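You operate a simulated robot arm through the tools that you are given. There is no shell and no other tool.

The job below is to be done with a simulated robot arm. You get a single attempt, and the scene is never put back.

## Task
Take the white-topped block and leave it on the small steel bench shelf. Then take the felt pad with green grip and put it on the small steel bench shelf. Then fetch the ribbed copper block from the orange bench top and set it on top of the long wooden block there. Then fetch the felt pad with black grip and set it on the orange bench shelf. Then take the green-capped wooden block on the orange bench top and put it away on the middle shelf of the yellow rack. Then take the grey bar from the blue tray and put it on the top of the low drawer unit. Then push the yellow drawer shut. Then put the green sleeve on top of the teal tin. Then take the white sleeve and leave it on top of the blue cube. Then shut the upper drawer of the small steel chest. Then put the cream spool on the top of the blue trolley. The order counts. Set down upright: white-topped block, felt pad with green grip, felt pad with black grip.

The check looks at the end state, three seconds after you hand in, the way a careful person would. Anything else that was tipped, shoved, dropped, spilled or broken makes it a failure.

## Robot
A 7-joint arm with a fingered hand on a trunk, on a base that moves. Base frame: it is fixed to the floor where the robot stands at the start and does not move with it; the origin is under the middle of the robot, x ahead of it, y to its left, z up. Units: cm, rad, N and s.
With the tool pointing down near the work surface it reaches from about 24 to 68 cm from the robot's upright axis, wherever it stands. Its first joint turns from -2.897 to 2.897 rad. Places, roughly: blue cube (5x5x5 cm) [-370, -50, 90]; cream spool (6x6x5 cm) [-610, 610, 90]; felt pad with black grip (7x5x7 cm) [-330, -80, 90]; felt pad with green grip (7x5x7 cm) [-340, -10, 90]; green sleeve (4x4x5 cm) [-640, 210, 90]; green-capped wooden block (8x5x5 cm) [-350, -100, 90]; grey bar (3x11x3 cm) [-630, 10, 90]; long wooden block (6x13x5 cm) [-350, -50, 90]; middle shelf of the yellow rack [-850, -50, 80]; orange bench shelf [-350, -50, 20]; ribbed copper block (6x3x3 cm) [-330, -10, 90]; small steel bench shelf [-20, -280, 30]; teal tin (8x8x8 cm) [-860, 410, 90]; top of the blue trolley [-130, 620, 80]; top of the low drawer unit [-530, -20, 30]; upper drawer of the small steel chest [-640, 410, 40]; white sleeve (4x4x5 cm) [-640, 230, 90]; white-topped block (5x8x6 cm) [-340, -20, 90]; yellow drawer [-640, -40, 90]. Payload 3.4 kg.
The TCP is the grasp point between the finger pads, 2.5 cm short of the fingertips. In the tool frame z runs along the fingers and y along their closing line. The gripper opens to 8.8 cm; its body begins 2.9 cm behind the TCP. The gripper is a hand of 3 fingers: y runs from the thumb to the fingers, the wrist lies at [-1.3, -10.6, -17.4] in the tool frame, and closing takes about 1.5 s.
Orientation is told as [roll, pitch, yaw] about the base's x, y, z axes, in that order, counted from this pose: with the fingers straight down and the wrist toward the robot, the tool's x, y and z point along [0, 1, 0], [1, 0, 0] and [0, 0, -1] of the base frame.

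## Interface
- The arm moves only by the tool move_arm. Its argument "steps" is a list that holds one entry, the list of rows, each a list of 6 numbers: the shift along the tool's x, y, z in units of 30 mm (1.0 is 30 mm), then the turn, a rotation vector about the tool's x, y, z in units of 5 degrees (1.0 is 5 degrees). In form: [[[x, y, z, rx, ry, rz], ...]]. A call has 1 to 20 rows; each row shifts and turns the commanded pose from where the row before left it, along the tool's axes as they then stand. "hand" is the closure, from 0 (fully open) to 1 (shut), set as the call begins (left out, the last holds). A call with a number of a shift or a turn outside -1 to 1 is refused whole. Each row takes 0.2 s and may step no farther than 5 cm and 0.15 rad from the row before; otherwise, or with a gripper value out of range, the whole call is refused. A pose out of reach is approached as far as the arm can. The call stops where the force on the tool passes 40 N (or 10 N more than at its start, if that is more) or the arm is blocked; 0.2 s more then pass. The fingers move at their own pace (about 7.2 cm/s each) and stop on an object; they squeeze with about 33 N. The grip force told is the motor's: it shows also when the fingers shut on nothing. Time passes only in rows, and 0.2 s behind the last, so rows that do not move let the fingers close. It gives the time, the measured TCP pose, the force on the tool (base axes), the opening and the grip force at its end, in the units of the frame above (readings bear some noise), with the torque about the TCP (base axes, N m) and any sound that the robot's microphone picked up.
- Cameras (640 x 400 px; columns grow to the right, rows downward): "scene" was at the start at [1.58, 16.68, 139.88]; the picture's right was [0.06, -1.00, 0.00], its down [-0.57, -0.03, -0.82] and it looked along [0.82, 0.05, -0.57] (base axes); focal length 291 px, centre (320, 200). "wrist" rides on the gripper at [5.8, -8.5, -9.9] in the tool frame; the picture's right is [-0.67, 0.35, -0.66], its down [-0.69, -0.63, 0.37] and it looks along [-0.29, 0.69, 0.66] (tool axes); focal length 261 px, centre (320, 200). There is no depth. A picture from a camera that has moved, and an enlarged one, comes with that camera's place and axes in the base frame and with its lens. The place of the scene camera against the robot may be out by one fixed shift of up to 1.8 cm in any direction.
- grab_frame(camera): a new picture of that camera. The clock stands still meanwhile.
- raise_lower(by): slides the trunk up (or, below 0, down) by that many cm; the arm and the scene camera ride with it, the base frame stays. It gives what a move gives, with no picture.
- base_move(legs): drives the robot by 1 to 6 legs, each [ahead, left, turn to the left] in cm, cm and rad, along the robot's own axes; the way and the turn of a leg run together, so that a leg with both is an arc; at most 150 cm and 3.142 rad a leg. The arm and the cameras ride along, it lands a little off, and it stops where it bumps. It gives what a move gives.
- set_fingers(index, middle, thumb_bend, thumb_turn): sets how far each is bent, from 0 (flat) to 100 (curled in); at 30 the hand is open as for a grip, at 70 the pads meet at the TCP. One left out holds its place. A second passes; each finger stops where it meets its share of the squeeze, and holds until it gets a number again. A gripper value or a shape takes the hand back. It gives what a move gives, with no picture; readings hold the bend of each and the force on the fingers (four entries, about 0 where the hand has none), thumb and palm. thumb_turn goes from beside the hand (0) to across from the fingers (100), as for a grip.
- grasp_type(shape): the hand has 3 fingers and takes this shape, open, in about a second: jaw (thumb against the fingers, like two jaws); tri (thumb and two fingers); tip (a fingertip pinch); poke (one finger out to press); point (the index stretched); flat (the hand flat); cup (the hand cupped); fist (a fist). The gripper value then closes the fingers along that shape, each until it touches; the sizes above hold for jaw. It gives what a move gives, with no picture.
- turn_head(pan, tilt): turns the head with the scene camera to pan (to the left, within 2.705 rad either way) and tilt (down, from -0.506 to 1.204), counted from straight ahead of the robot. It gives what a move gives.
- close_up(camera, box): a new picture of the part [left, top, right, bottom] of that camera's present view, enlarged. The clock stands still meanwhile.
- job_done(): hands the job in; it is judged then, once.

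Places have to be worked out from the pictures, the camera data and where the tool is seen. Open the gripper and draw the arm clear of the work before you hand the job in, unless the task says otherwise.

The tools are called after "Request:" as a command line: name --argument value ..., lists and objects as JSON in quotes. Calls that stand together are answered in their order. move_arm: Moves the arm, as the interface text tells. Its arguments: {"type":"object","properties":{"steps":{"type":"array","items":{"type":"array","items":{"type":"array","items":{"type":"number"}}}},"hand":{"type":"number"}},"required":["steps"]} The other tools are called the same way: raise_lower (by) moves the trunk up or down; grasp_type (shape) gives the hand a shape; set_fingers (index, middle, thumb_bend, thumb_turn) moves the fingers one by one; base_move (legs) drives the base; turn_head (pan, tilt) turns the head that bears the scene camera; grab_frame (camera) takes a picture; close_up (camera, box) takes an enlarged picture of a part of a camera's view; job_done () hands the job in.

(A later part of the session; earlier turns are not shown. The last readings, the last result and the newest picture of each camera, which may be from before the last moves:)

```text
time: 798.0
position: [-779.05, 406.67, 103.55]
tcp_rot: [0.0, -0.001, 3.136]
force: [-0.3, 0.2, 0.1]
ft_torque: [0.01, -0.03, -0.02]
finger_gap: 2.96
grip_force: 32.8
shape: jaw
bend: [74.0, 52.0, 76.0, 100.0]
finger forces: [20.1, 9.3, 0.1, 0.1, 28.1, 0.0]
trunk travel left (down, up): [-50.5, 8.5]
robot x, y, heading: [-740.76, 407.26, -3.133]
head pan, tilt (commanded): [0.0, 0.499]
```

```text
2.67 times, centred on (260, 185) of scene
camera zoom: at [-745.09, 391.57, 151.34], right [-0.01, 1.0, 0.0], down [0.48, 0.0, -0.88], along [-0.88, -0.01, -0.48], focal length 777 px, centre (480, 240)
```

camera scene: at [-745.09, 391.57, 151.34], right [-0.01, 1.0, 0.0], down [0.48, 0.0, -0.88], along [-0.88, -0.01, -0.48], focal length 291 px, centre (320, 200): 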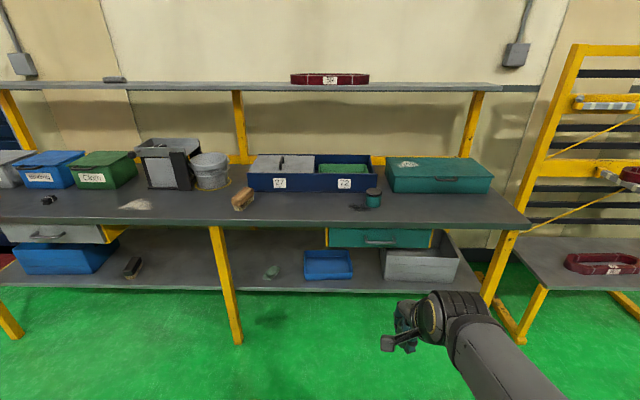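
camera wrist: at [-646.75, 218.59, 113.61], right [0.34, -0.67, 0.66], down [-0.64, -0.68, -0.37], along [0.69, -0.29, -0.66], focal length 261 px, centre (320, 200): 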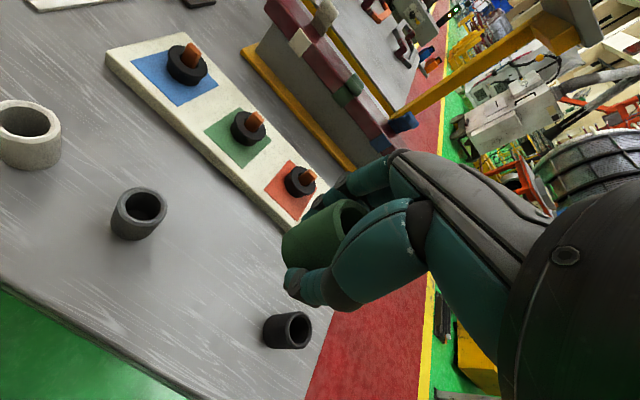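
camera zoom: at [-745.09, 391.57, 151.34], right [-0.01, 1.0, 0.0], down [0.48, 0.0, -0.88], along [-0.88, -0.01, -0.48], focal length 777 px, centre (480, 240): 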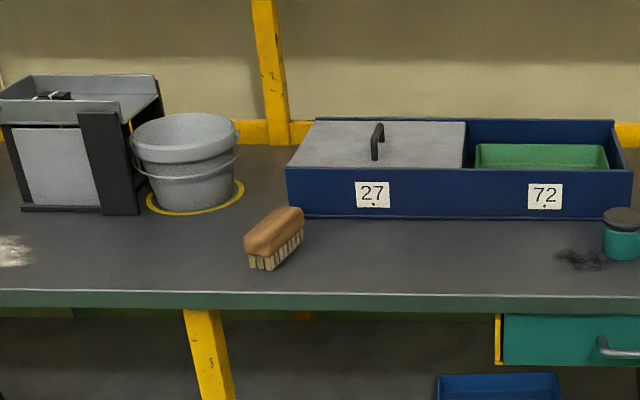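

The teal tin with a dark lid stands at about (-858.7,414), lid top z≈93. I drive in front of it and raise the sleeve a bit for a wrist-camera check.

Request:
base_move --legs '[[60, -4, -0.009]]'

Request:
grab_frame --camera "wrist"

Request:
close_up --camera "wrist" --box '[140, 80, 380, 230]'

Request:
grab_frame --camera "scene"

```text
time: 801.4
position: [-838.9, 410.95, 103.49]
tcp_rot: [0.0, 0.001, 3.123]
force: [-0.2, 0.7, 0.0]
ft_torque: [0.02, 0.0, 0.01]
finger_gap: 2.95
grip_force: 33.4
shape: jaw
bend: [74.0, 52.0, 76.0, 100.0]
finger forces: [20.1, 9.3, 0.0, 0.0, 28.2, 0.1]
trunk travel left (down, up): [-50.5, 8.5]
robot x, y, heading: [-801.08, 410.77, 3.137]
head pan, tilt (commanded): [0.0, 0.499]
```

```text
taken
camera wrist: at [-830.47, 405.09, 113.57], right [-0.34, 0.68, 0.66], down [0.64, 0.67, -0.37], along [-0.69, 0.3, -0.66], focal length 261 px, centre (320, 200)
```

wrist: 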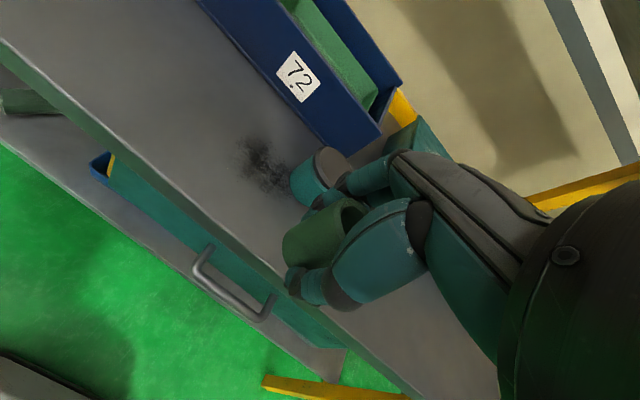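

```text
2.67 times, centred on (260, 155) of wrist
camera zoom: at [-830.47, 405.09, 113.57], right [-0.34, 0.68, 0.66], down [0.64, 0.67, -0.37], along [-0.69, 0.3, -0.66], focal length 695 px, centre (480, 320)
```

zoom: 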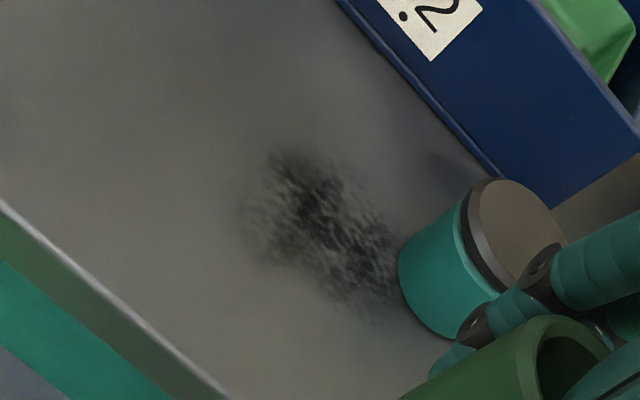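

```text
taken
camera scene: at [-804.92, 395.51, 151.34], right [0.0, 1.0, 0.0], down [0.48, 0.0, -0.88], along [-0.88, 0.0, -0.48], focal length 291 px, centre (320, 200)
```

scene: 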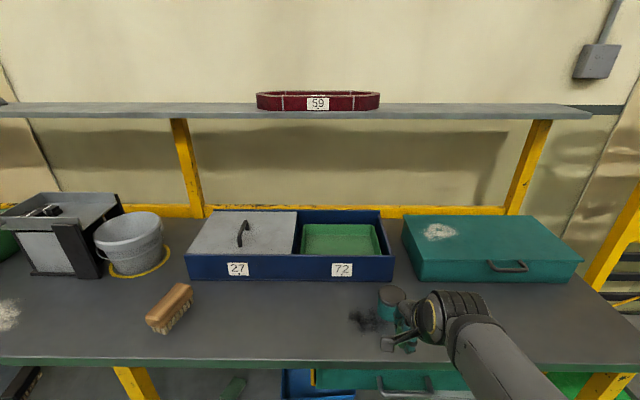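

The tin's lid is centred at about (-858.8,414.2). I drive 11 cm closer and bring the sleeve over it.

Request:
base_move --legs '[[11, 0, 0]]'

Request:
move_arm --steps '[[[-0.257, 0.747, 0, 0, 0, 0], [-0.257, 0.747, 0, 0, 0, 0], [-0.257, 0.747, 0, 0, 0, 0], [-0.257, 0.747, 0, 0, 0, 0]]]'

Request:
grab_frame --camera "wrist"

Request:
close_up --camera "scene" --box '[320, 220, 480, 320]'

```text
time: 802.6
position: [-849.89, 410.98, 103.57]
tcp_rot: [0.001, 0.0, 3.124]
force: [-0.1, 0.6, -0.2]
ft_torque: [-0.01, 0.02, 0.02]
finger_gap: 2.98
grip_force: 32.7
shape: jaw
bend: [74.0, 52.0, 76.0, 100.0]
finger forces: [20.1, 9.2, 0.1, 0.0, 28.2, 0.0]
trunk travel left (down, up): [-50.5, 8.5]
robot x, y, heading: [-811.46, 411.42, 3.136]
head pan, tilt (commanded): [0.0, 0.499]
```

```text
time: 803.6
position: [-858.68, 414.31, 103.49]
tcp_rot: [0.001, 0.0, 3.124]
force: [0.7, -0.7, -0.3]
ft_torque: [-0.01, 0.0, 0.01]
finger_gap: 2.93
grip_force: 32.8
shape: jaw
bend: [74.0, 52.0, 76.0, 100.0]
finger forces: [20.1, 9.4, 0.0, 0.0, 28.1, 0.0]
trunk travel left (down, up): [-50.5, 8.5]
robot x, y, heading: [-811.77, 411.34, 3.138]
head pan, tilt (commanded): [0.0, 0.499]
```

```text
taken
camera wrist: at [-850.31, 408.36, 113.51], right [-0.34, 0.68, 0.66], down [0.64, 0.67, -0.37], along [-0.69, 0.3, -0.66], focal length 261 px, centre (320, 200)
```

wrist: 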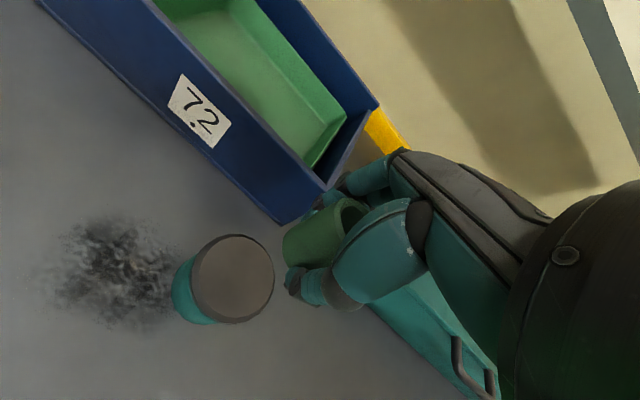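

```text
4.00 times, centred on (400, 270) of scene
camera zoom: at [-815.85, 395.56, 151.34], right [0.0, 1.0, 0.0], down [0.48, 0.0, -0.88], along [-0.88, 0.0, -0.48], focal length 1165 px, centre (0, -80)
```

zoom: 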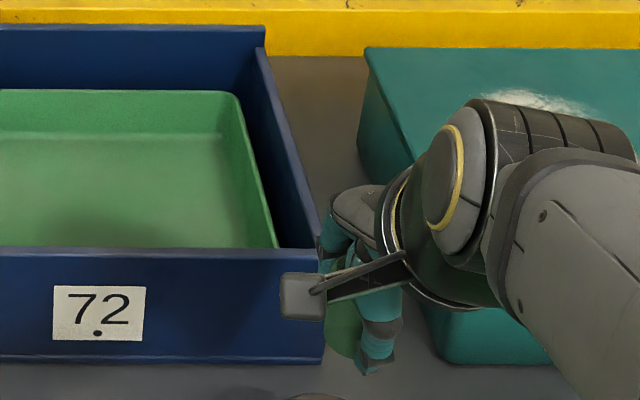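

The lid is directly beneath. I lower 6.6 cm, then feel for contact.

Request:
move_arm --steps '[[[0, 0, 0.7, 0, 0, 0], [0, 0, 0.7, 0, 0, 0], [0, 0, 0.5, 0, 0, 0], [0, 0, 0.3, 0, 0, 0]]]'

Request:
close_up --camera "wrist" --box '[160, 170, 400, 320]'

```text
time: 804.6
position: [-858.69, 414.32, 96.97]
tcp_rot: [0.002, -0.001, 3.125]
force: [-0.7, 0.5, 1.1]
ft_torque: [0.0, 0.01, 0.0]
finger_gap: 2.93
grip_force: 32.7
shape: jaw
bend: [74.0, 52.0, 76.0, 100.0]
finger forces: [20.0, 9.6, 0.0, 0.0, 28.2, 0.0]
trunk travel left (down, up): [-50.5, 8.5]
robot x, y, heading: [-811.85, 411.06, 3.137]
head pan, tilt (commanded): [0.0, 0.499]
```

```text
2.67 times, centred on (280, 245) of wrist
camera zoom: at [-850.25, 408.37, 106.96], right [-0.34, 0.68, 0.66], down [0.64, 0.67, -0.37], along [-0.69, 0.3, -0.66], focal length 695 px, centre (427, 80)
```

zoom: 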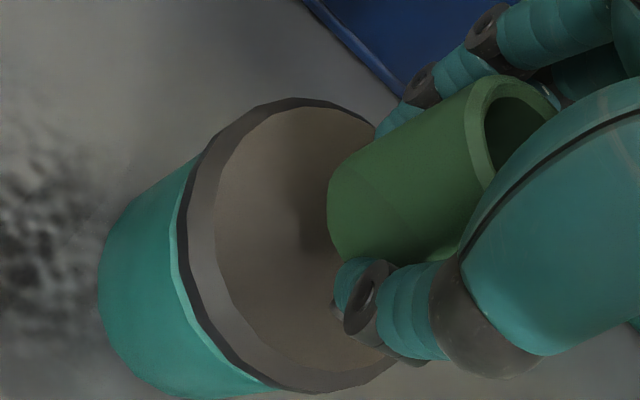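

The sleeve's foot is right over the lid's centre. I lower in small steps until contact.

Request:
move_arm --steps '[[[0, 0, 0.15, 0, 0, 0], [0, 0, 0.1, 0, 0, 0], [0, 0, 0.1, 0, 0, 0]]]'

Request:
move_arm --steps '[[[0, 0, 0.07, 0, 0, 0], [0, 0, 0.07, 0, 0, 0]]]'

```text
time: 805.4
position: [-858.59, 414.36, 95.89]
tcp_rot: [0.001, 0.001, 3.124]
force: [-1.0, -0.5, -0.6]
ft_torque: [0.03, 0.02, 0.0]
finger_gap: 2.96
grip_force: 32.6
shape: jaw
bend: [74.0, 52.0, 76.0, 100.0]
finger forces: [20.0, 9.5, 0.0, 0.1, 28.2, 0.0]
trunk travel left (down, up): [-50.5, 8.5]
robot x, y, heading: [-811.66, 411.24, 3.137]
head pan, tilt (commanded): [0.0, 0.499]
```

```text
time: 806.0
position: [-858.58, 414.41, 95.51]
tcp_rot: [0.0, -0.001, 3.125]
force: [-0.5, -0.3, 2.7]
ft_torque: [-0.01, 0.02, 0.02]
finger_gap: 2.97
grip_force: 32.7
shape: jaw
bend: [74.0, 52.0, 76.0, 100.0]
finger forces: [22.6, 9.6, 0.0, 0.0, 28.3, 0.0]
trunk travel left (down, up): [-50.5, 8.5]
robot x, y, heading: [-811.48, 411.3, 3.137]
head pan, tilt (commanded): [0.0, 0.499]
```

First contact (≈+3 N). I lower a touch more and view.

Request:
move_arm --steps '[[[0, 0, 0.04, 0, 0, 0], [0, 0, 0.03, 0, 0, 0]]]'

Request:
close_up --camera "wrist" --box '[180, 170, 420, 320]'

```text
time: 806.6
position: [-858.52, 414.37, 95.49]
tcp_rot: [-0.001, -0.006, 3.125]
force: [0.0, -0.3, 16.7]
ft_torque: [-0.06, 0.05, -0.04]
finger_gap: 2.96
grip_force: 33.6
shape: jaw
bend: [74.0, 51.0, 76.0, 100.0]
finger forces: [30.5, 9.7, 0.1, 0.0, 36.4, 0.0]
trunk travel left (down, up): [-50.5, 8.5]
robot x, y, heading: [-811.47, 411.06, 3.143]
head pan, tilt (commanded): [0.0, 0.499]
```

```text
2.67 times, centred on (300, 245) of wrist
camera zoom: at [-850.23, 408.4, 105.46], right [-0.33, 0.68, 0.66], down [0.64, 0.67, -0.37], along [-0.69, 0.3, -0.66], focal length 695 px, centre (373, 80)
```

zoom: 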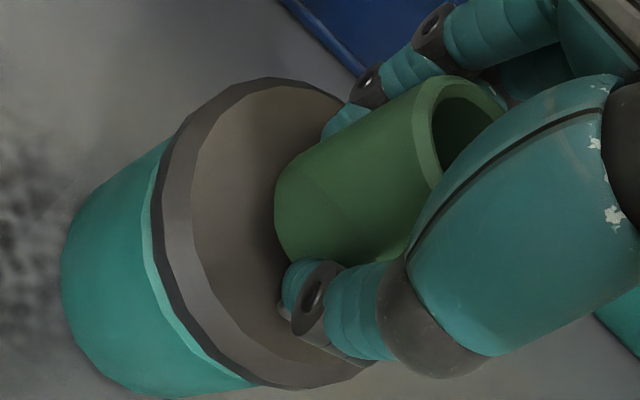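

The sleeve stands on the lid. I relieve the pressure and open the hand gently.

Request:
move_arm --steps '[[[0, 0, -0.06, 0, 0, 0], [0, 0, 0, 0, 0, 0]]]'

Request:
move_arm --steps '[[[0, 0, 0, 0, 0, 0], [0, 0, 0, 0, 0, 0], [0, 0, 0, 0, 0, 0], [0, 0, 0, 0, 0, 0], [0, 0, 0, 0, 0, 0], [0, 0, 0, 0, 0, 0], [0, 0, 0, 0, 0, 0]]]' --hand 0

Request:
close_up --camera "wrist" --box '[180, 170, 420, 320]'

```text
time: 807.2
position: [-858.59, 414.34, 95.53]
tcp_rot: [0.001, -0.001, 3.124]
force: [-2.4, 0.2, 12.0]
ft_torque: [-0.11, 0.17, -0.02]
finger_gap: 2.97
grip_force: 33.0
shape: jaw
bend: [74.0, 51.0, 76.0, 100.0]
finger forces: [31.4, 9.6, 0.1, 0.0, 29.5, 0.0]
trunk travel left (down, up): [-50.5, 8.5]
robot x, y, heading: [-811.59, 410.83, 3.14]
head pan, tilt (commanded): [0.0, 0.499]
```

```text
time: 808.8
position: [-858.72, 414.31, 95.52]
tcp_rot: [0.0, 0.0, 3.125]
force: [0.0, -0.9, -0.6]
ft_torque: [0.01, 0.01, 0.03]
finger_gap: 8.76
grip_force: 0.0
shape: jaw
bend: [30.0, 30.0, 30.0, 98.0]
finger forces: [0.0, 0.0, 0.1, 0.0, 0.0, 0.1]
trunk travel left (down, up): [-50.5, 8.5]
robot x, y, heading: [-811.41, 410.81, 3.136]
head pan, tilt (commanded): [0.0, 0.499]
```

```text
2.67 times, centred on (300, 245) of wrist
camera zoom: at [-850.28, 408.39, 105.48], right [-0.34, 0.68, 0.66], down [0.64, 0.67, -0.37], along [-0.69, 0.3, -0.66], focal length 695 px, centre (373, 80)
```

zoom: 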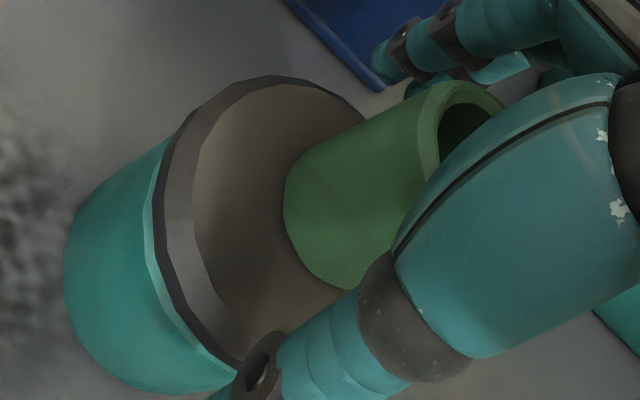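

The sleeve stands but by my measurement ~1.7 cm off the lid's centre, near its bevel. I regrip it in place, lift 6 mm, shift it back to the centre and set it down again.

Request:
move_arm --steps '[[[0, 0, 0, 0, 0, 0], [0, 0, 0, 0, 0, 0], [0, 0, 0, 0, 0, 0], [0, 0, 0, 0, 0, 0], [0, 0, 0, 0, 0, 0], [0, 0, 0, 0, 0, 0], [0, 0, 0, 0, 0, 0], [0, 0, 0, 0, 0, 0]]]' --hand 1

Request:
move_arm --steps '[[[0, 0, -0.12, 0, 0, 0], [0, 0, -0.12, 0, 0, 0], [0.2, -0.2, 0, 0, 0, 0], [0.2, -0.2, 0, 0, 0, 0]]]'

Request:
close_up --camera "wrist" --box '[180, 170, 420, 320]'

```text
time: 810.6
position: [-858.65, 414.38, 95.53]
tcp_rot: [0.0, 0.001, 3.125]
force: [-0.3, -0.2, -0.1]
ft_torque: [0.04, -0.01, -0.01]
finger_gap: 2.84
grip_force: 32.6
shape: jaw
bend: [75.0, 47.0, 78.0, 100.0]
finger forces: [14.2, 11.2, 0.1, 0.0, 25.6, 0.0]
trunk travel left (down, up): [-50.5, 8.5]
robot x, y, heading: [-811.52, 411.06, 3.133]
head pan, tilt (commanded): [0.0, 0.499]
```

```text
time: 811.6
position: [-857.5, 413.06, 96.2]
tcp_rot: [-0.001, 0.001, 3.123]
force: [0.1, 0.4, -0.4]
ft_torque: [0.0, 0.01, -0.04]
finger_gap: 2.84
grip_force: 33.0
shape: jaw
bend: [75.0, 47.0, 78.0, 100.0]
finger forces: [14.1, 11.1, 0.0, 0.0, 25.5, 0.1]
trunk travel left (down, up): [-50.5, 8.5]
robot x, y, heading: [-811.43, 410.98, 3.136]
head pan, tilt (commanded): [0.0, 0.499]
```

```text
2.67 times, centred on (300, 245) of wrist
camera zoom: at [-849.07, 407.11, 106.23], right [-0.34, 0.68, 0.66], down [0.64, 0.67, -0.37], along [-0.69, 0.3, -0.66], focal length 695 px, centre (373, 80)
```

zoom: 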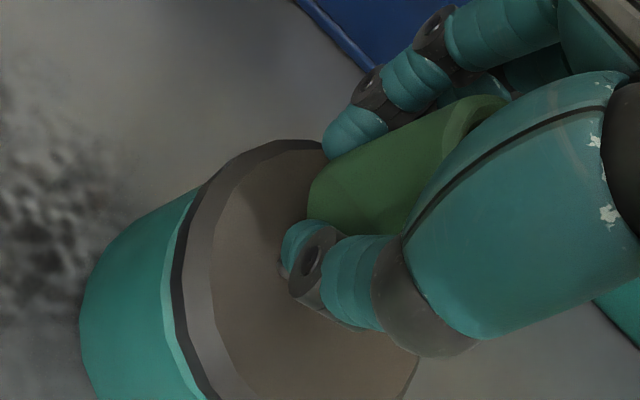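

Now the sleeve is ~1 cm off centre toward -x. I shift another 0.9 cm and lower it.

Request:
move_arm --steps '[[[0.05, -0.3, 0, 0, 0, 0], [0, 0, 0.1, 0, 0, 0], [0, 0, 0.08, 0, 0, 0]]]'

Request:
move_arm --steps '[[[0, 0, 0.05, 0, 0, 0], [0, 0, 0.03, 0, 0, 0]]]'

Request:
close_up --camera "wrist" --box '[180, 170, 420, 320]'

```text
time: 812.4
position: [-856.57, 412.89, 95.62]
tcp_rot: [0.001, 0.0, 3.124]
force: [0.2, 0.5, -0.8]
ft_torque: [0.01, 0.02, 0.0]
finger_gap: 2.82
grip_force: 33.5
shape: jaw
bend: [75.0, 47.0, 78.0, 100.0]
finger forces: [14.2, 11.1, 0.2, 0.0, 25.4, 0.1]
trunk travel left (down, up): [-50.5, 8.5]
robot x, y, heading: [-811.41, 410.72, 3.129]
head pan, tilt (commanded): [0.0, 0.499]
```

```text
time: 813.0
position: [-856.52, 412.9, 95.42]
tcp_rot: [0.001, -0.004, 3.124]
force: [-0.8, -0.1, 7.1]
ft_torque: [0.08, 0.18, -0.01]
finger_gap: 2.8
grip_force: 32.2
shape: jaw
bend: [75.0, 47.0, 78.0, 100.0]
finger forces: [14.8, 18.7, 0.0, 0.1, 26.2, 0.0]
trunk travel left (down, up): [-50.5, 8.5]
robot x, y, heading: [-811.32, 411.35, 3.132]
head pan, tilt (commanded): [0.0, 0.499]
```

```text
2.67 times, centred on (300, 245) of wrist
camera zoom: at [-848.19, 406.97, 105.49], right [-0.33, 0.68, 0.66], down [0.64, 0.67, -0.37], along [-0.69, 0.3, -0.66], focal length 695 px, centre (373, 80)
```

zoom: 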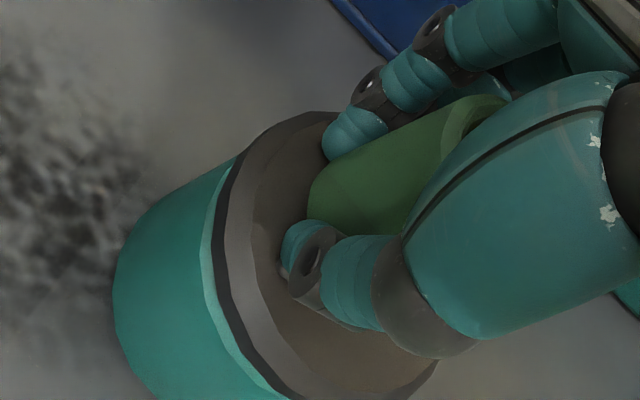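

Contact again. I open the hand and check how it stands.

Request:
move_arm --steps '[[[0, 0, -0.02, 0, 0, 0], [0, 0, 0, 0, 0, 0], [0, 0, 0, 0, 0, 0], [0, 0, 0, 0, 0, 0], [0, 0, 0, 0, 0, 0], [0, 0, 0, 0, 0, 0], [0, 0, 0, 0, 0, 0], [0, 0, 0, 0, 0, 0]]]' --hand 0

Request:
close_up --camera "wrist" --box '[180, 170, 420, 320]'

```text
time: 814.8
position: [-856.61, 412.92, 95.48]
tcp_rot: [-0.001, -0.001, 3.123]
force: [1.3, 0.1, 0.1]
ft_torque: [0.0, 0.02, -0.01]
finger_gap: 8.74
grip_force: 0.1
shape: jaw
bend: [30.0, 30.0, 30.0, 98.0]
finger forces: [0.1, 0.1, 0.0, 0.0, 0.0, 0.0]
trunk travel left (down, up): [-50.5, 8.5]
robot x, y, heading: [-811.84, 411.04, 3.135]
head pan, tilt (commanded): [0.0, 0.499]
```

```text
2.67 times, centred on (300, 245) of wrist
camera zoom: at [-848.19, 406.97, 105.48], right [-0.34, 0.68, 0.66], down [0.64, 0.67, -0.37], along [-0.69, 0.3, -0.66], focal length 695 px, centre (373, 80)
```

zoom: 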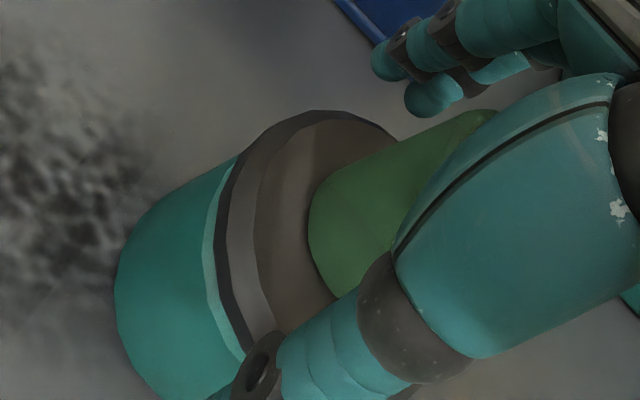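

I lift the hand straight up, then look at tin and sleeve from above.

Request:
move_arm --steps '[[[0, 0, -0.3, 0, 0, 0], [0, 0, -0.6, 0, 0, 0], [0, 0, -0.9, 0, 0, 0], [0, 0, -0.9, 0, 0, 0], [0, -0.8, -0.9, 0, 0, 0], [0, -0.9, 0, 0, 0, 0], [0, -0.9, 0, 0, 0, 0]]]'

Request:
close_up --camera "wrist" --box '[180, 100, 420, 250]'

Request:
close_up --camera "scene" --box '[320, 220, 480, 320]'

```text
time: 816.4
position: [-848.68, 412.72, 106.38]
tcp_rot: [0.0, 0.002, 3.125]
force: [0.4, 0.2, 0.7]
ft_torque: [-0.03, 0.01, 0.02]
finger_gap: 8.78
grip_force: 0.1
shape: jaw
bend: [30.0, 30.0, 30.0, 98.0]
finger forces: [0.0, 0.0, 0.0, 0.0, 0.1, 0.0]
trunk travel left (down, up): [-50.5, 8.5]
robot x, y, heading: [-811.37, 410.94, 3.137]
head pan, tilt (commanded): [0.0, 0.499]
```

```text
2.67 times, centred on (300, 175) of wrist
camera zoom: at [-840.34, 406.83, 116.32], right [-0.34, 0.68, 0.66], down [0.64, 0.67, -0.37], along [-0.69, 0.3, -0.66], focal length 695 px, centre (373, 267)
```

zoom: 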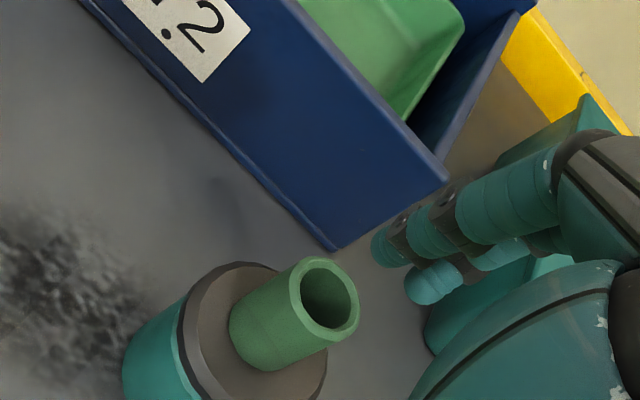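

```text
4.00 times, centred on (400, 270) of scene
camera zoom: at [-815.78, 395.56, 151.34], right [0.0, 1.0, 0.0], down [0.48, 0.0, -0.88], along [-0.88, 0.0, -0.48], focal length 1165 px, centre (0, -80)
```

zoom: 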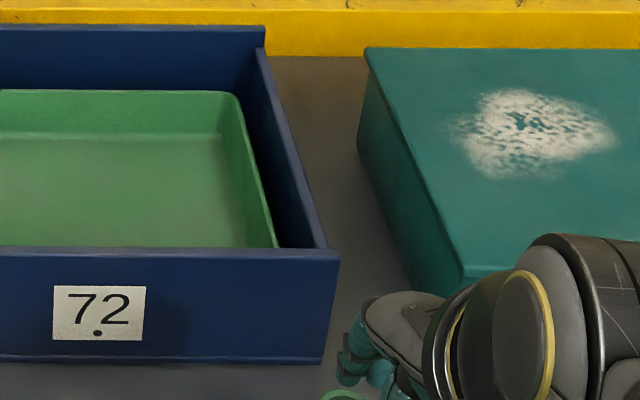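

The sleeve now stands well inside the lid (≈1 cm off centre, margin fine). Next the white sleeve: I back off, turn to face east, and slide south to the sleeve row.

Request:
base_move --legs '[[-70, 0, 0]]'

Request:
close_up --camera "scene" --box '[280, 140, 440, 240]'

Request:
base_move --legs '[[0, 0, 3.14], [0, -90, 0], [0, -90, 0], [40, 0, 0]]'

Request:
turn_head --pan 0.0 --tilt 0.6

Request:
grab_frame --camera "scene"

```text
time: 820.2
position: [-778.59, 412.42, 106.27]
tcp_rot: [0.001, 0.0, 3.13]
force: [-0.4, -0.2, -0.2]
ft_torque: [0.0, -0.01, 0.0]
finger_gap: 8.77
grip_force: 0.0
shape: jaw
bend: [30.0, 30.0, 30.0, 98.0]
finger forces: [0.0, 0.0, 0.0, 0.1, 0.1, 0.0]
trunk travel left (down, up): [-50.5, 8.5]
robot x, y, heading: [-740.88, 410.82, -3.147]
head pan, tilt (commanded): [0.0, 0.499]
```

```text
4.00 times, centred on (360, 190) of scene
camera zoom: at [-745.46, 395.38, 151.34], right [0.0, 1.0, 0.0], down [0.48, 0.0, -0.88], along [-0.88, 0.0, -0.48], focal length 1165 px, centre (160, 240)
```

zoom: 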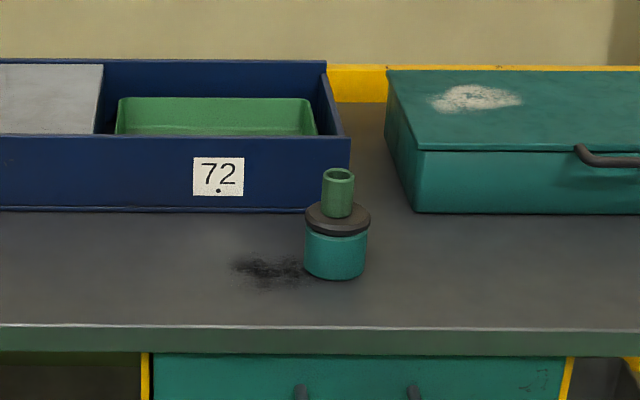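

```text
time: 838.7
position: [-669.6, 225.34, 106.27]
tcp_rot: [-0.001, 0.001, -0.045]
force: [0.0, 0.0, -0.6]
ft_torque: [-0.02, -0.01, -0.01]
finger_gap: 8.76
grip_force: 0.0
shape: jaw
bend: [30.0, 30.0, 30.0, 98.0]
finger forces: [0.1, 0.0, 0.0, 0.0, 0.0, 0.0]
trunk travel left (down, up): [-50.5, 8.5]
robot x, y, heading: [-706.8, 228.01, -0.035]
head pan, tilt (commanded): [0.0, 0.499]
```

```text
time: 839.4
position: [-669.64, 225.42, 106.2]
tcp_rot: [0.001, -0.001, -0.046]
force: [-0.5, -0.1, -0.3]
ft_torque: [0.0, 0.01, 0.03]
finger_gap: 8.8
grip_force: 0.1
shape: jaw
bend: [30.0, 30.0, 30.0, 98.0]
finger forces: [0.0, 0.0, 0.1, 0.1, 0.1, 0.0]
trunk travel left (down, up): [-50.5, 8.5]
robot x, y, heading: [-706.74, 227.82, -0.032]
head pan, tilt (commanded): [0.0, 0.6]
```

```text
taken
camera scene: at [-704.86, 244.21, 150.44], right [-0.03, -1.0, 0.0], down [-0.56, 0.02, -0.83], along [0.82, -0.03, -0.56], focal length 291 px, centre (320, 200)
```

scene: 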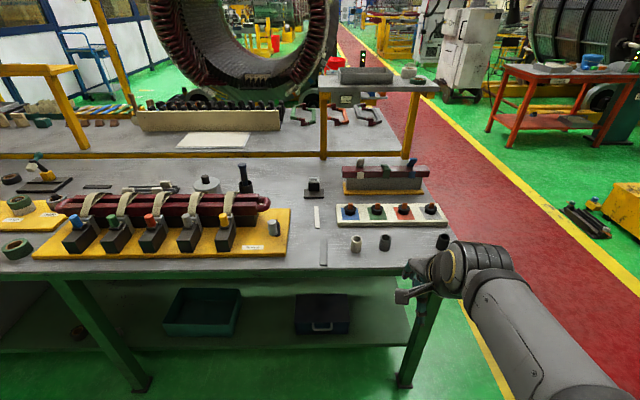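

The tin and sleeve look fine. I straighten and move in toward the white sleeve.

Request:
base_move --legs '[[0, 0, 0.034], [14, 0, 0]]'

Request:
grab_frame --camera "wrist"

Request:
close_up --camera "wrist" --box '[120, 100, 360, 250]'

```text
time: 841.1
position: [-655.46, 226.75, 106.23]
tcp_rot: [0.0, 0.001, -0.012]
force: [0.0, 0.5, 0.3]
ft_torque: [-0.02, -0.02, -0.01]
finger_gap: 8.77
grip_force: 0.0
shape: jaw
bend: [30.0, 30.0, 30.0, 98.0]
finger forces: [0.1, 0.0, 0.0, 0.0, 0.0, 0.0]
trunk travel left (down, up): [-50.5, 8.5]
robot x, y, heading: [-692.91, 228.05, 0.005]
head pan, tilt (commanded): [0.0, 0.6]
```

```text
taken
camera wrist: at [-663.95, 232.58, 116.29], right [0.34, -0.67, 0.66], down [-0.64, -0.68, -0.37], along [0.69, -0.29, -0.66], focal length 261 px, centre (320, 200)
```

wrist: 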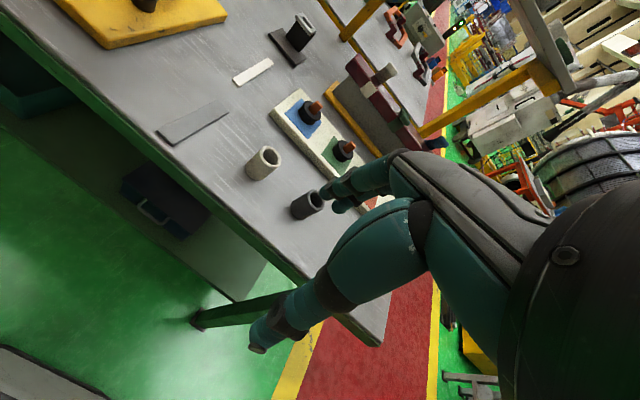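

```text
2.67 times, centred on (240, 175) of wrist
camera zoom: at [-663.95, 232.58, 116.29], right [0.34, -0.67, 0.66], down [-0.64, -0.68, -0.37], along [0.69, -0.29, -0.66], focal length 695 px, centre (533, 267)
```

zoom: 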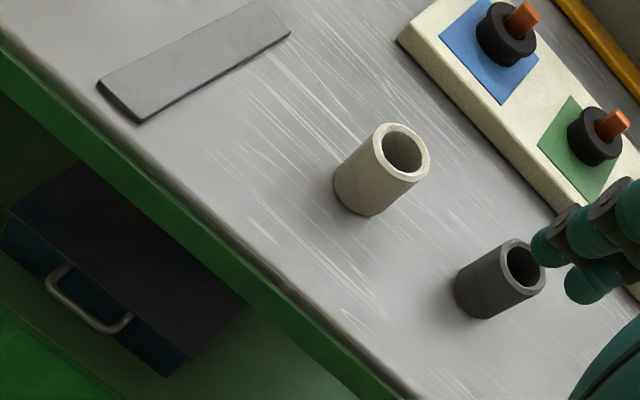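

The white sleeve is centred at (-638.3,230.7). For a round object a tripod grip may hold better centred; I try the "tri" shape here in the air and look at it.

Request:
grasp_type --shape "tri"

Request:
grab_frame --camera "wrist"

Request:
close_up --camera "scene" --box '[320, 190, 480, 290]'

Request:
move_arm --steps '[[[0, 0, 0, 0, 0, 0], [0, 0, 0, 0, 0, 0], [0, 0, 0, 0, 0, 0], [0, 0, 0, 0, 0, 0], [0, 0, 0, 0, 0, 0]]]' --hand 0.5

Request:
grab_frame --camera "wrist"

```text
time: 842.0
position: [-655.61, 226.61, 106.3]
tcp_rot: [-0.001, -0.001, -0.01]
force: [0.1, 0.3, -0.4]
ft_torque: [-0.01, -0.02, 0.0]
finger_gap: 8.75
grip_force: 0.0
shape: tri
bend: [30.0, 30.0, 30.0, 98.0]
finger forces: [0.1, 0.0, 0.0, 0.0, 0.0, 0.0]
trunk travel left (down, up): [-50.5, 8.5]
robot x, y, heading: [-692.87, 228.33, 0.006]
head pan, tilt (commanded): [0.0, 0.6]
```

```text
taken
camera wrist: at [-664.0, 232.58, 116.3], right [0.34, -0.67, 0.66], down [-0.64, -0.68, -0.37], along [0.69, -0.29, -0.66], focal length 261 px, centre (320, 200)
```

wrist: 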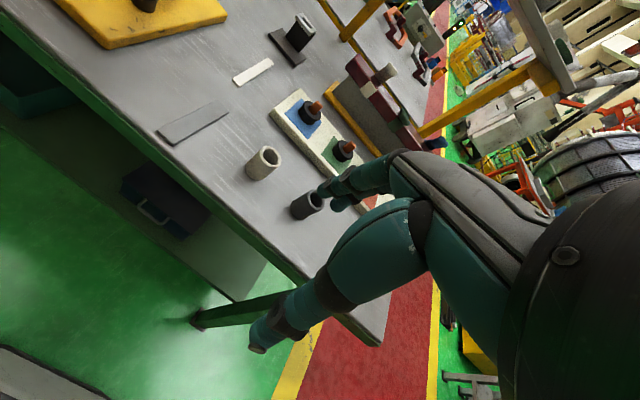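

```text
4.00 times, centred on (400, 240) of scene
camera zoom: at [-691.3, 244.33, 150.43], right [0.0, -1.0, 0.0], down [-0.56, 0.0, -0.83], along [0.83, 0.0, -0.56], focal length 1165 px, centre (0, 40)
```

zoom: 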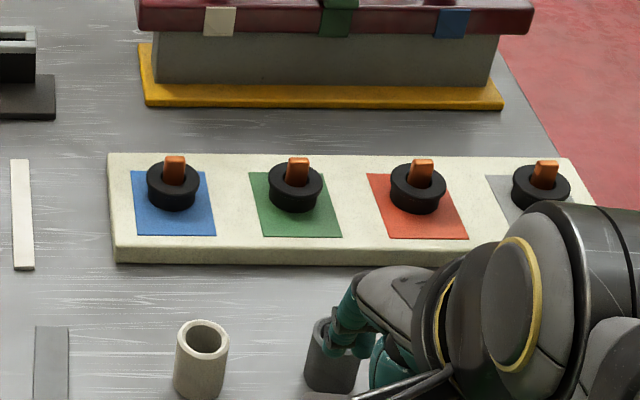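

```text
time: 843.2
position: [-655.37, 226.6, 106.45]
tcp_rot: [0.0, 0.001, -0.01]
force: [-1.1, 0.9, 0.4]
ft_torque: [-0.01, -0.03, 0.01]
finger_gap: 4.48
grip_force: 0.1
shape: tri
bend: [74.0, 44.0, 69.0, 100.0]
finger forces: [0.0, 0.0, 0.0, 0.0, 0.0, 0.1]
trunk travel left (down, up): [-50.5, 8.5]
robot x, y, heading: [-692.83, 228.24, 0.002]
head pan, tilt (commanded): [0.0, 0.6]
```

```text
taken
camera wrist: at [-664.01, 232.58, 116.3], right [0.34, -0.67, 0.66], down [-0.64, -0.68, -0.37], along [0.69, -0.29, -0.66], focal length 261 px, centre (320, 200)
```

wrist: 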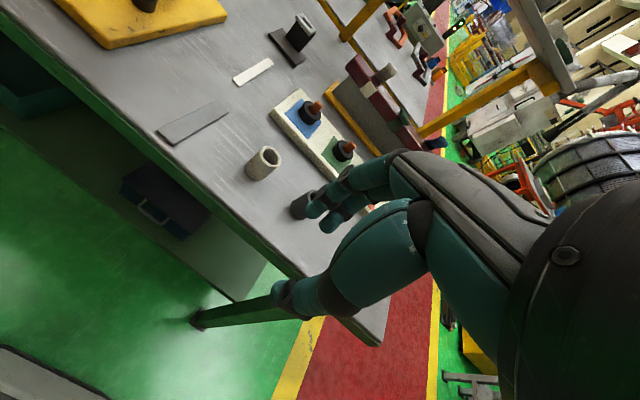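

"Tri" is the same as "jaw" on this hand. I open, move above the white sleeve, and descend to z≈89.3 so the tips stay off the table.

Request:
move_arm --steps '[[[0.238, 0.92, 0, 0, 0, 0], [0.238, 0.92, 0, 0, 0, 0], [0.238, 0.92, 0, 0, 0, 0], [0.238, 0.92, 0, 0, 0, 0], [0.238, 0.92, 0, 0, 0, 0], [0.238, 0.92, 0, 0, 0, 0], [0, 0, 0.9, 0, 0, 0], [0, 0, 0.9, 0, 0, 0], [0, 0, 0.9, 0, 0, 0], [0, 0, 0.9, 0, 0, 0]]]' --hand 0

Request:
close_up --camera "wrist" --box '[160, 170, 400, 320]'

```text
time: 845.4
position: [-638.88, 230.68, 95.33]
tcp_rot: [-0.001, -0.001, -0.013]
force: [0.0, 0.8, 0.8]
ft_torque: [0.02, -0.02, -0.04]
finger_gap: 8.75
grip_force: 0.1
shape: tri
bend: [30.0, 30.0, 30.0, 98.0]
finger forces: [0.1, 0.0, 0.0, 0.0, 0.0, 0.0]
trunk travel left (down, up): [-50.5, 8.5]
robot x, y, heading: [-692.88, 228.14, 0.002]
head pan, tilt (commanded): [0.0, 0.6]
```

```text
2.67 times, centred on (280, 245) of wrist
camera zoom: at [-647.38, 236.68, 105.38], right [0.34, -0.67, 0.66], down [-0.64, -0.68, -0.37], along [0.69, -0.29, -0.66], focal length 695 px, centre (427, 80)
```

zoom: 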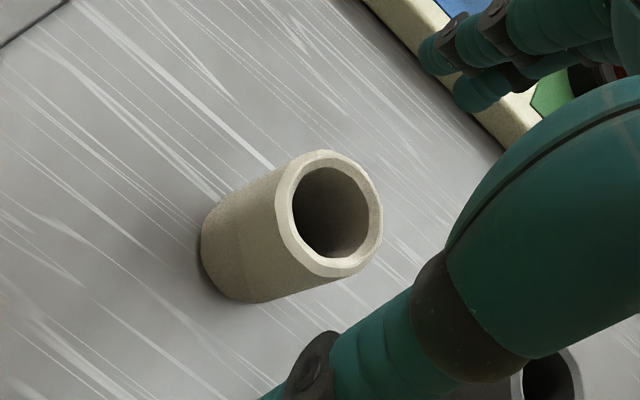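

Centred. I descend 6 cm and close.

Request:
move_arm --steps '[[[0, 0, 0.7, 0, 0, 0], [0, 0, 0.7, 0, 0, 0], [0, 0, 0.6, 0, 0, 0]]]'

Request:
move_arm --steps '[[[0, 0, 0, 0, 0, 0], [0, 0, 0, 0, 0, 0], [0, 0, 0, 0, 0, 0], [0, 0, 0, 0, 0, 0], [0, 0, 0, 0, 0, 0], [0, 0, 0, 0, 0, 0], [0, 0, 0, 0, 0, 0], [0, 0, 0, 0, 0, 0]]]' --hand 1

Request:
close_up --camera "wrist" --box '[180, 150, 420, 300]'

```text
time: 846.2
position: [-638.81, 230.74, 89.31]
tcp_rot: [0.0, -0.001, -0.011]
force: [0.0, 0.0, -0.7]
ft_torque: [0.02, -0.01, 0.02]
finger_gap: 8.72
grip_force: 0.0
shape: tri
bend: [30.0, 30.0, 30.0, 98.0]
finger forces: [0.0, 0.0, 0.1, 0.0, 0.1, 0.0]
trunk travel left (down, up): [-50.5, 8.5]
robot x, y, heading: [-693.01, 228.24, -0.001]
head pan, tilt (commanded): [0.0, 0.6]
```

```text
time: 848.0
position: [-638.89, 230.66, 89.39]
tcp_rot: [0.0, 0.0, -0.013]
force: [0.2, -0.5, 0.1]
ft_torque: [0.02, 0.0, 0.0]
finger_gap: 2.66
grip_force: 32.9
shape: tri
bend: [74.0, 54.0, 74.0, 100.0]
finger forces: [14.3, 15.2, 0.1, 0.0, 29.5, 0.0]
trunk travel left (down, up): [-50.5, 8.5]
robot x, y, heading: [-693.12, 228.04, -0.0]
head pan, tilt (commanded): [0.0, 0.6]
```

```text
2.67 times, centred on (300, 225) of wrist
camera zoom: at [-647.34, 236.66, 99.42], right [0.34, -0.67, 0.66], down [-0.64, -0.68, -0.37], along [0.69, -0.29, -0.66], focal length 695 px, centre (373, 133)
```

zoom: 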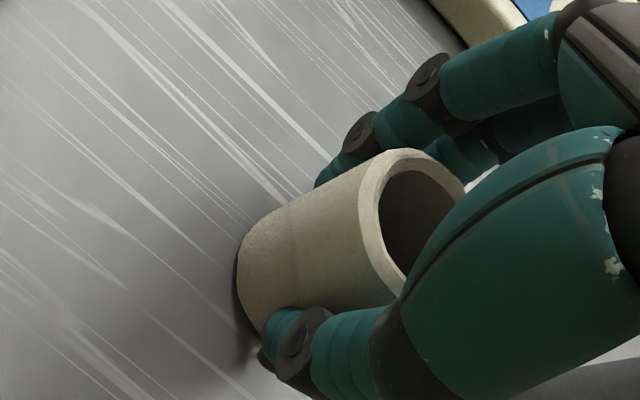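

Balanced grip (14/15 N on the fingers); the sleeve's axis is within ~0.5 cm of the TCP. I lift and check again.

Request:
move_arm --steps '[[[0, 0, -0.2, 0, 0, 0], [0, 0, -0.4, 0, 0, 0], [0, 0, -0.8, 0, 0, 0], [0, 0, -1, 0, 0, 0], [0, 0, -1, 0, 0, 0], [0, 0, -1, 0, 0, 0], [0, -0.9, -0.8, 0, 0, 0], [0, -0.9, 0, 0, 0, 0], [0, -0.9, 0, 0, 0, 0], [0, -0.9, 0, 0, 0, 0], [0, -0.9, 0, 0, 0, 0]]]'

Request:
grab_frame --camera "wrist"

Request:
close_up --camera "wrist" --box '[180, 150, 420, 300]'

Request:
close_up --camera "scene" --box '[280, 190, 440, 290]'

```text
time: 850.4
position: [-652.48, 230.9, 105.1]
tcp_rot: [0.001, -0.001, -0.011]
force: [0.1, -0.4, 0.1]
ft_torque: [0.02, -0.01, 0.01]
finger_gap: 2.62
grip_force: 32.8
shape: tri
bend: [74.0, 54.0, 74.0, 100.0]
finger forces: [14.8, 15.5, 0.0, 0.0, 29.5, 0.0]
trunk travel left (down, up): [-50.5, 8.5]
robot x, y, heading: [-693.28, 228.03, 0.004]
head pan, tilt (commanded): [0.0, 0.6]
```

```text
taken
camera wrist: at [-660.96, 236.86, 115.18], right [0.34, -0.67, 0.66], down [-0.64, -0.68, -0.37], along [0.69, -0.29, -0.66], focal length 261 px, centre (320, 200)
```

wrist: 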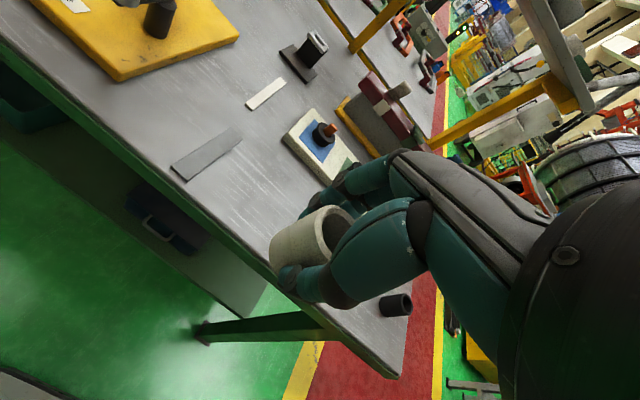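

```text
2.67 times, centred on (300, 225) of wrist
camera zoom: at [-660.96, 236.86, 115.18], right [0.34, -0.67, 0.66], down [-0.64, -0.68, -0.37], along [0.69, -0.29, -0.66], focal length 695 px, centre (373, 133)
```

zoom: 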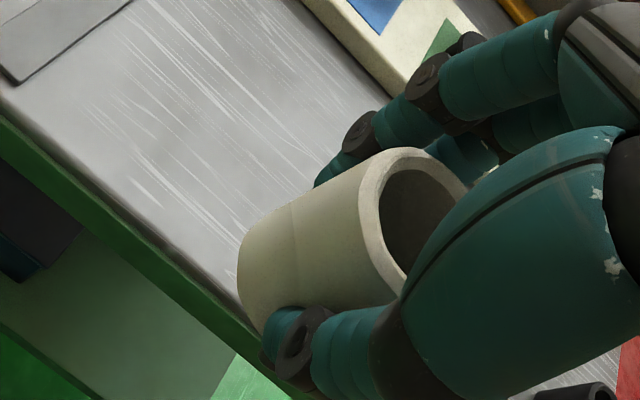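

```text
4.00 times, centred on (360, 240) of scene
camera zoom: at [-691.33, 244.33, 150.43], right [0.0, -1.0, 0.0], down [-0.56, 0.0, -0.83], along [0.83, 0.0, -0.56], focal length 1165 px, centre (160, 40)
```

zoom: 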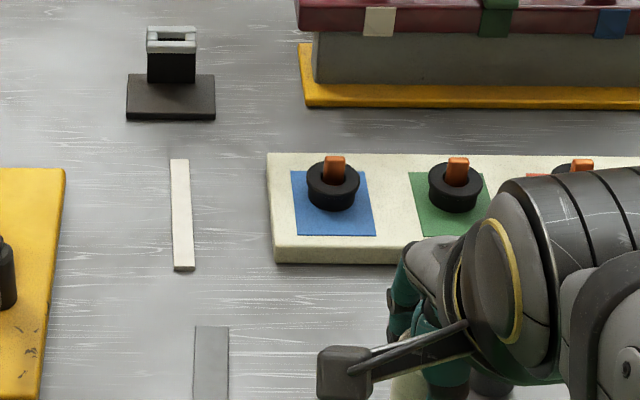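

The sleeve is held upright and steady. I raise the trunk and carry it to the back side of the orange bench: south to the aisle, east to x≈-411, then south to y≈-45.

Request:
raise_lower --by 8.5

Request:
base_move --legs '[[-6, 0, 0], [0, -146, 0], [150, 0, 0], [138, 0, 0]]'

Request:
base_move --legs '[[0, -100, 0]]'

Request:
turn_head --pan 0.0 --tilt 0.75

Request:
grab_frame --camera "scene"

Request:
grab_frame --camera "wrist"

```text
time: 851.6
position: [-652.45, 230.93, 113.64]
tcp_rot: [0.001, -0.001, -0.013]
force: [0.1, 0.7, 0.5]
ft_torque: [0.0, 0.0, 0.04]
finger_gap: 2.61
grip_force: 32.8
shape: tri
bend: [74.0, 54.0, 74.0, 100.0]
finger forces: [15.0, 15.6, 0.0, 0.1, 29.6, 0.1]
trunk travel left (down, up): [-59.0, 0.0]
robot x, y, heading: [-693.04, 228.01, 0.002]
head pan, tilt (commanded): [0.0, 0.6]
```

```text
time: 873.0
position: [-368.84, 86.48, 113.72]
tcp_rot: [0.0, 0.0, -0.009]
force: [0.5, -0.9, 1.2]
ft_torque: [-0.01, -0.03, 0.03]
finger_gap: 2.63
grip_force: 32.9
shape: tri
bend: [74.0, 54.0, 74.0, 100.0]
finger forces: [15.0, 15.5, 0.0, 0.0, 29.5, 0.0]
trunk travel left (down, up): [-59.0, 0.0]
robot x, y, heading: [-409.49, 83.4, 0.006]
head pan, tilt (commanded): [0.0, 0.6]
```

```text
time: 878.1
position: [-368.47, -12.74, 113.68]
tcp_rot: [0.002, 0.0, -0.009]
force: [0.2, 0.1, -0.1]
ft_torque: [-0.01, -0.01, 0.01]
finger_gap: 2.61
grip_force: 33.1
shape: tri
bend: [74.0, 54.0, 74.0, 100.0]
finger forces: [15.0, 15.5, 0.0, 0.0, 29.5, 0.1]
trunk travel left (down, up): [-59.0, 0.0]
robot x, y, heading: [-408.77, -15.78, 0.005]
head pan, tilt (commanded): [0.0, 0.6]
```

```text
time: 878.8
position: [-368.54, -12.74, 113.66]
tcp_rot: [-0.001, 0.0, -0.009]
force: [-1.0, -0.2, -0.7]
ft_torque: [0.01, 0.03, 0.03]
finger_gap: 2.64
grip_force: 32.9
shape: tri
bend: [74.0, 54.0, 74.0, 100.0]
finger forces: [15.0, 15.5, 0.0, 0.0, 29.5, 0.0]
trunk travel left (down, up): [-59.0, 0.0]
robot x, y, heading: [-408.99, -15.26, 0.003]
head pan, tilt (commanded): [0.0, 0.75]
```

```text
taken
camera scene: at [-407.92, 0.57, 157.65], right [0.0, -1.0, 0.0], down [-0.68, 0.0, -0.73], along [0.73, 0.0, -0.68], focal length 291 px, centre (320, 200)
```

scene: 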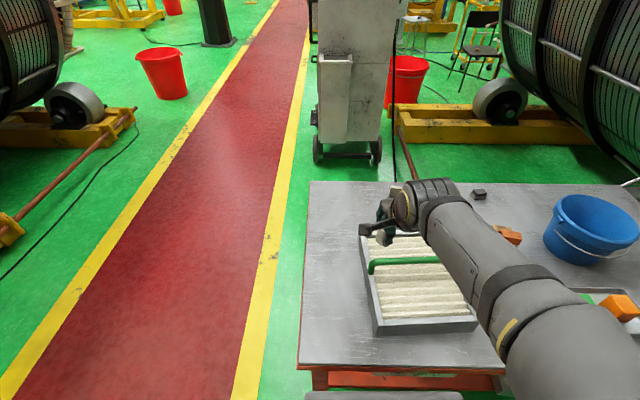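

```text
taken
camera wrist: at [-376.97, -6.85, 123.67], right [0.34, -0.67, 0.66], down [-0.64, -0.68, -0.37], along [0.69, -0.29, -0.66], focal length 261 px, centre (320, 200)
```

wrist: 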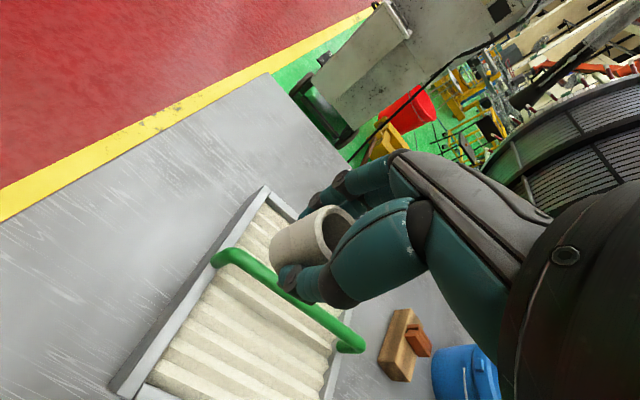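

I slide another 24 cm south and look for the blue cube.

Request:
base_move --legs '[[0, -24, 0]]'

Request:
grab_frame --camera "wrist"

Request:
grab_frame --camera "scene"

```text
time: 880.6
position: [-368.42, -36.77, 113.7]
tcp_rot: [0.0, 0.0, -0.012]
force: [0.1, -0.9, 0.0]
ft_torque: [0.01, 0.01, 0.02]
finger_gap: 2.6
grip_force: 33.1
shape: tri
bend: [74.0, 54.0, 74.0, 100.0]
finger forces: [15.0, 15.5, 0.1, 0.0, 29.5, 0.0]
trunk travel left (down, up): [-59.0, 0.0]
robot x, y, heading: [-408.35, -39.46, 0.0]
head pan, tilt (commanded): [0.0, 0.75]
```

```text
taken
camera wrist: at [-376.9, -30.94, 123.67], right [0.34, -0.67, 0.66], down [-0.64, -0.68, -0.37], along [0.69, -0.29, -0.66], focal length 261 px, centre (320, 200)
```

wrist: 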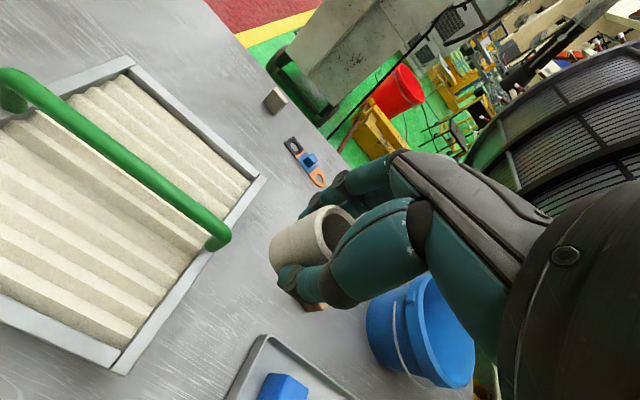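

```text
taken
camera scene: at [-407.84, -23.49, 157.66], right [0.0, -1.0, 0.0], down [-0.68, 0.0, -0.73], along [0.73, 0.0, -0.68], focal length 291 px, centre (320, 200)
```

scene: 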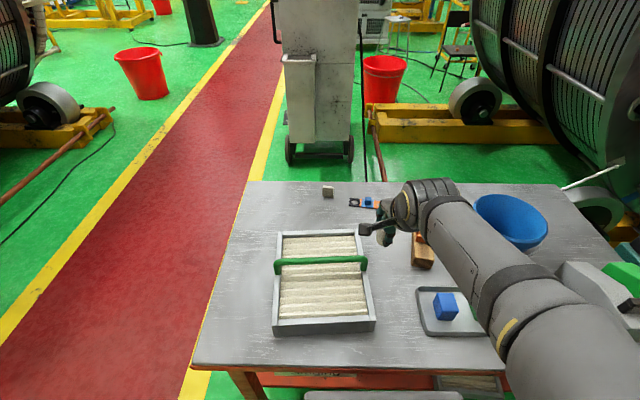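

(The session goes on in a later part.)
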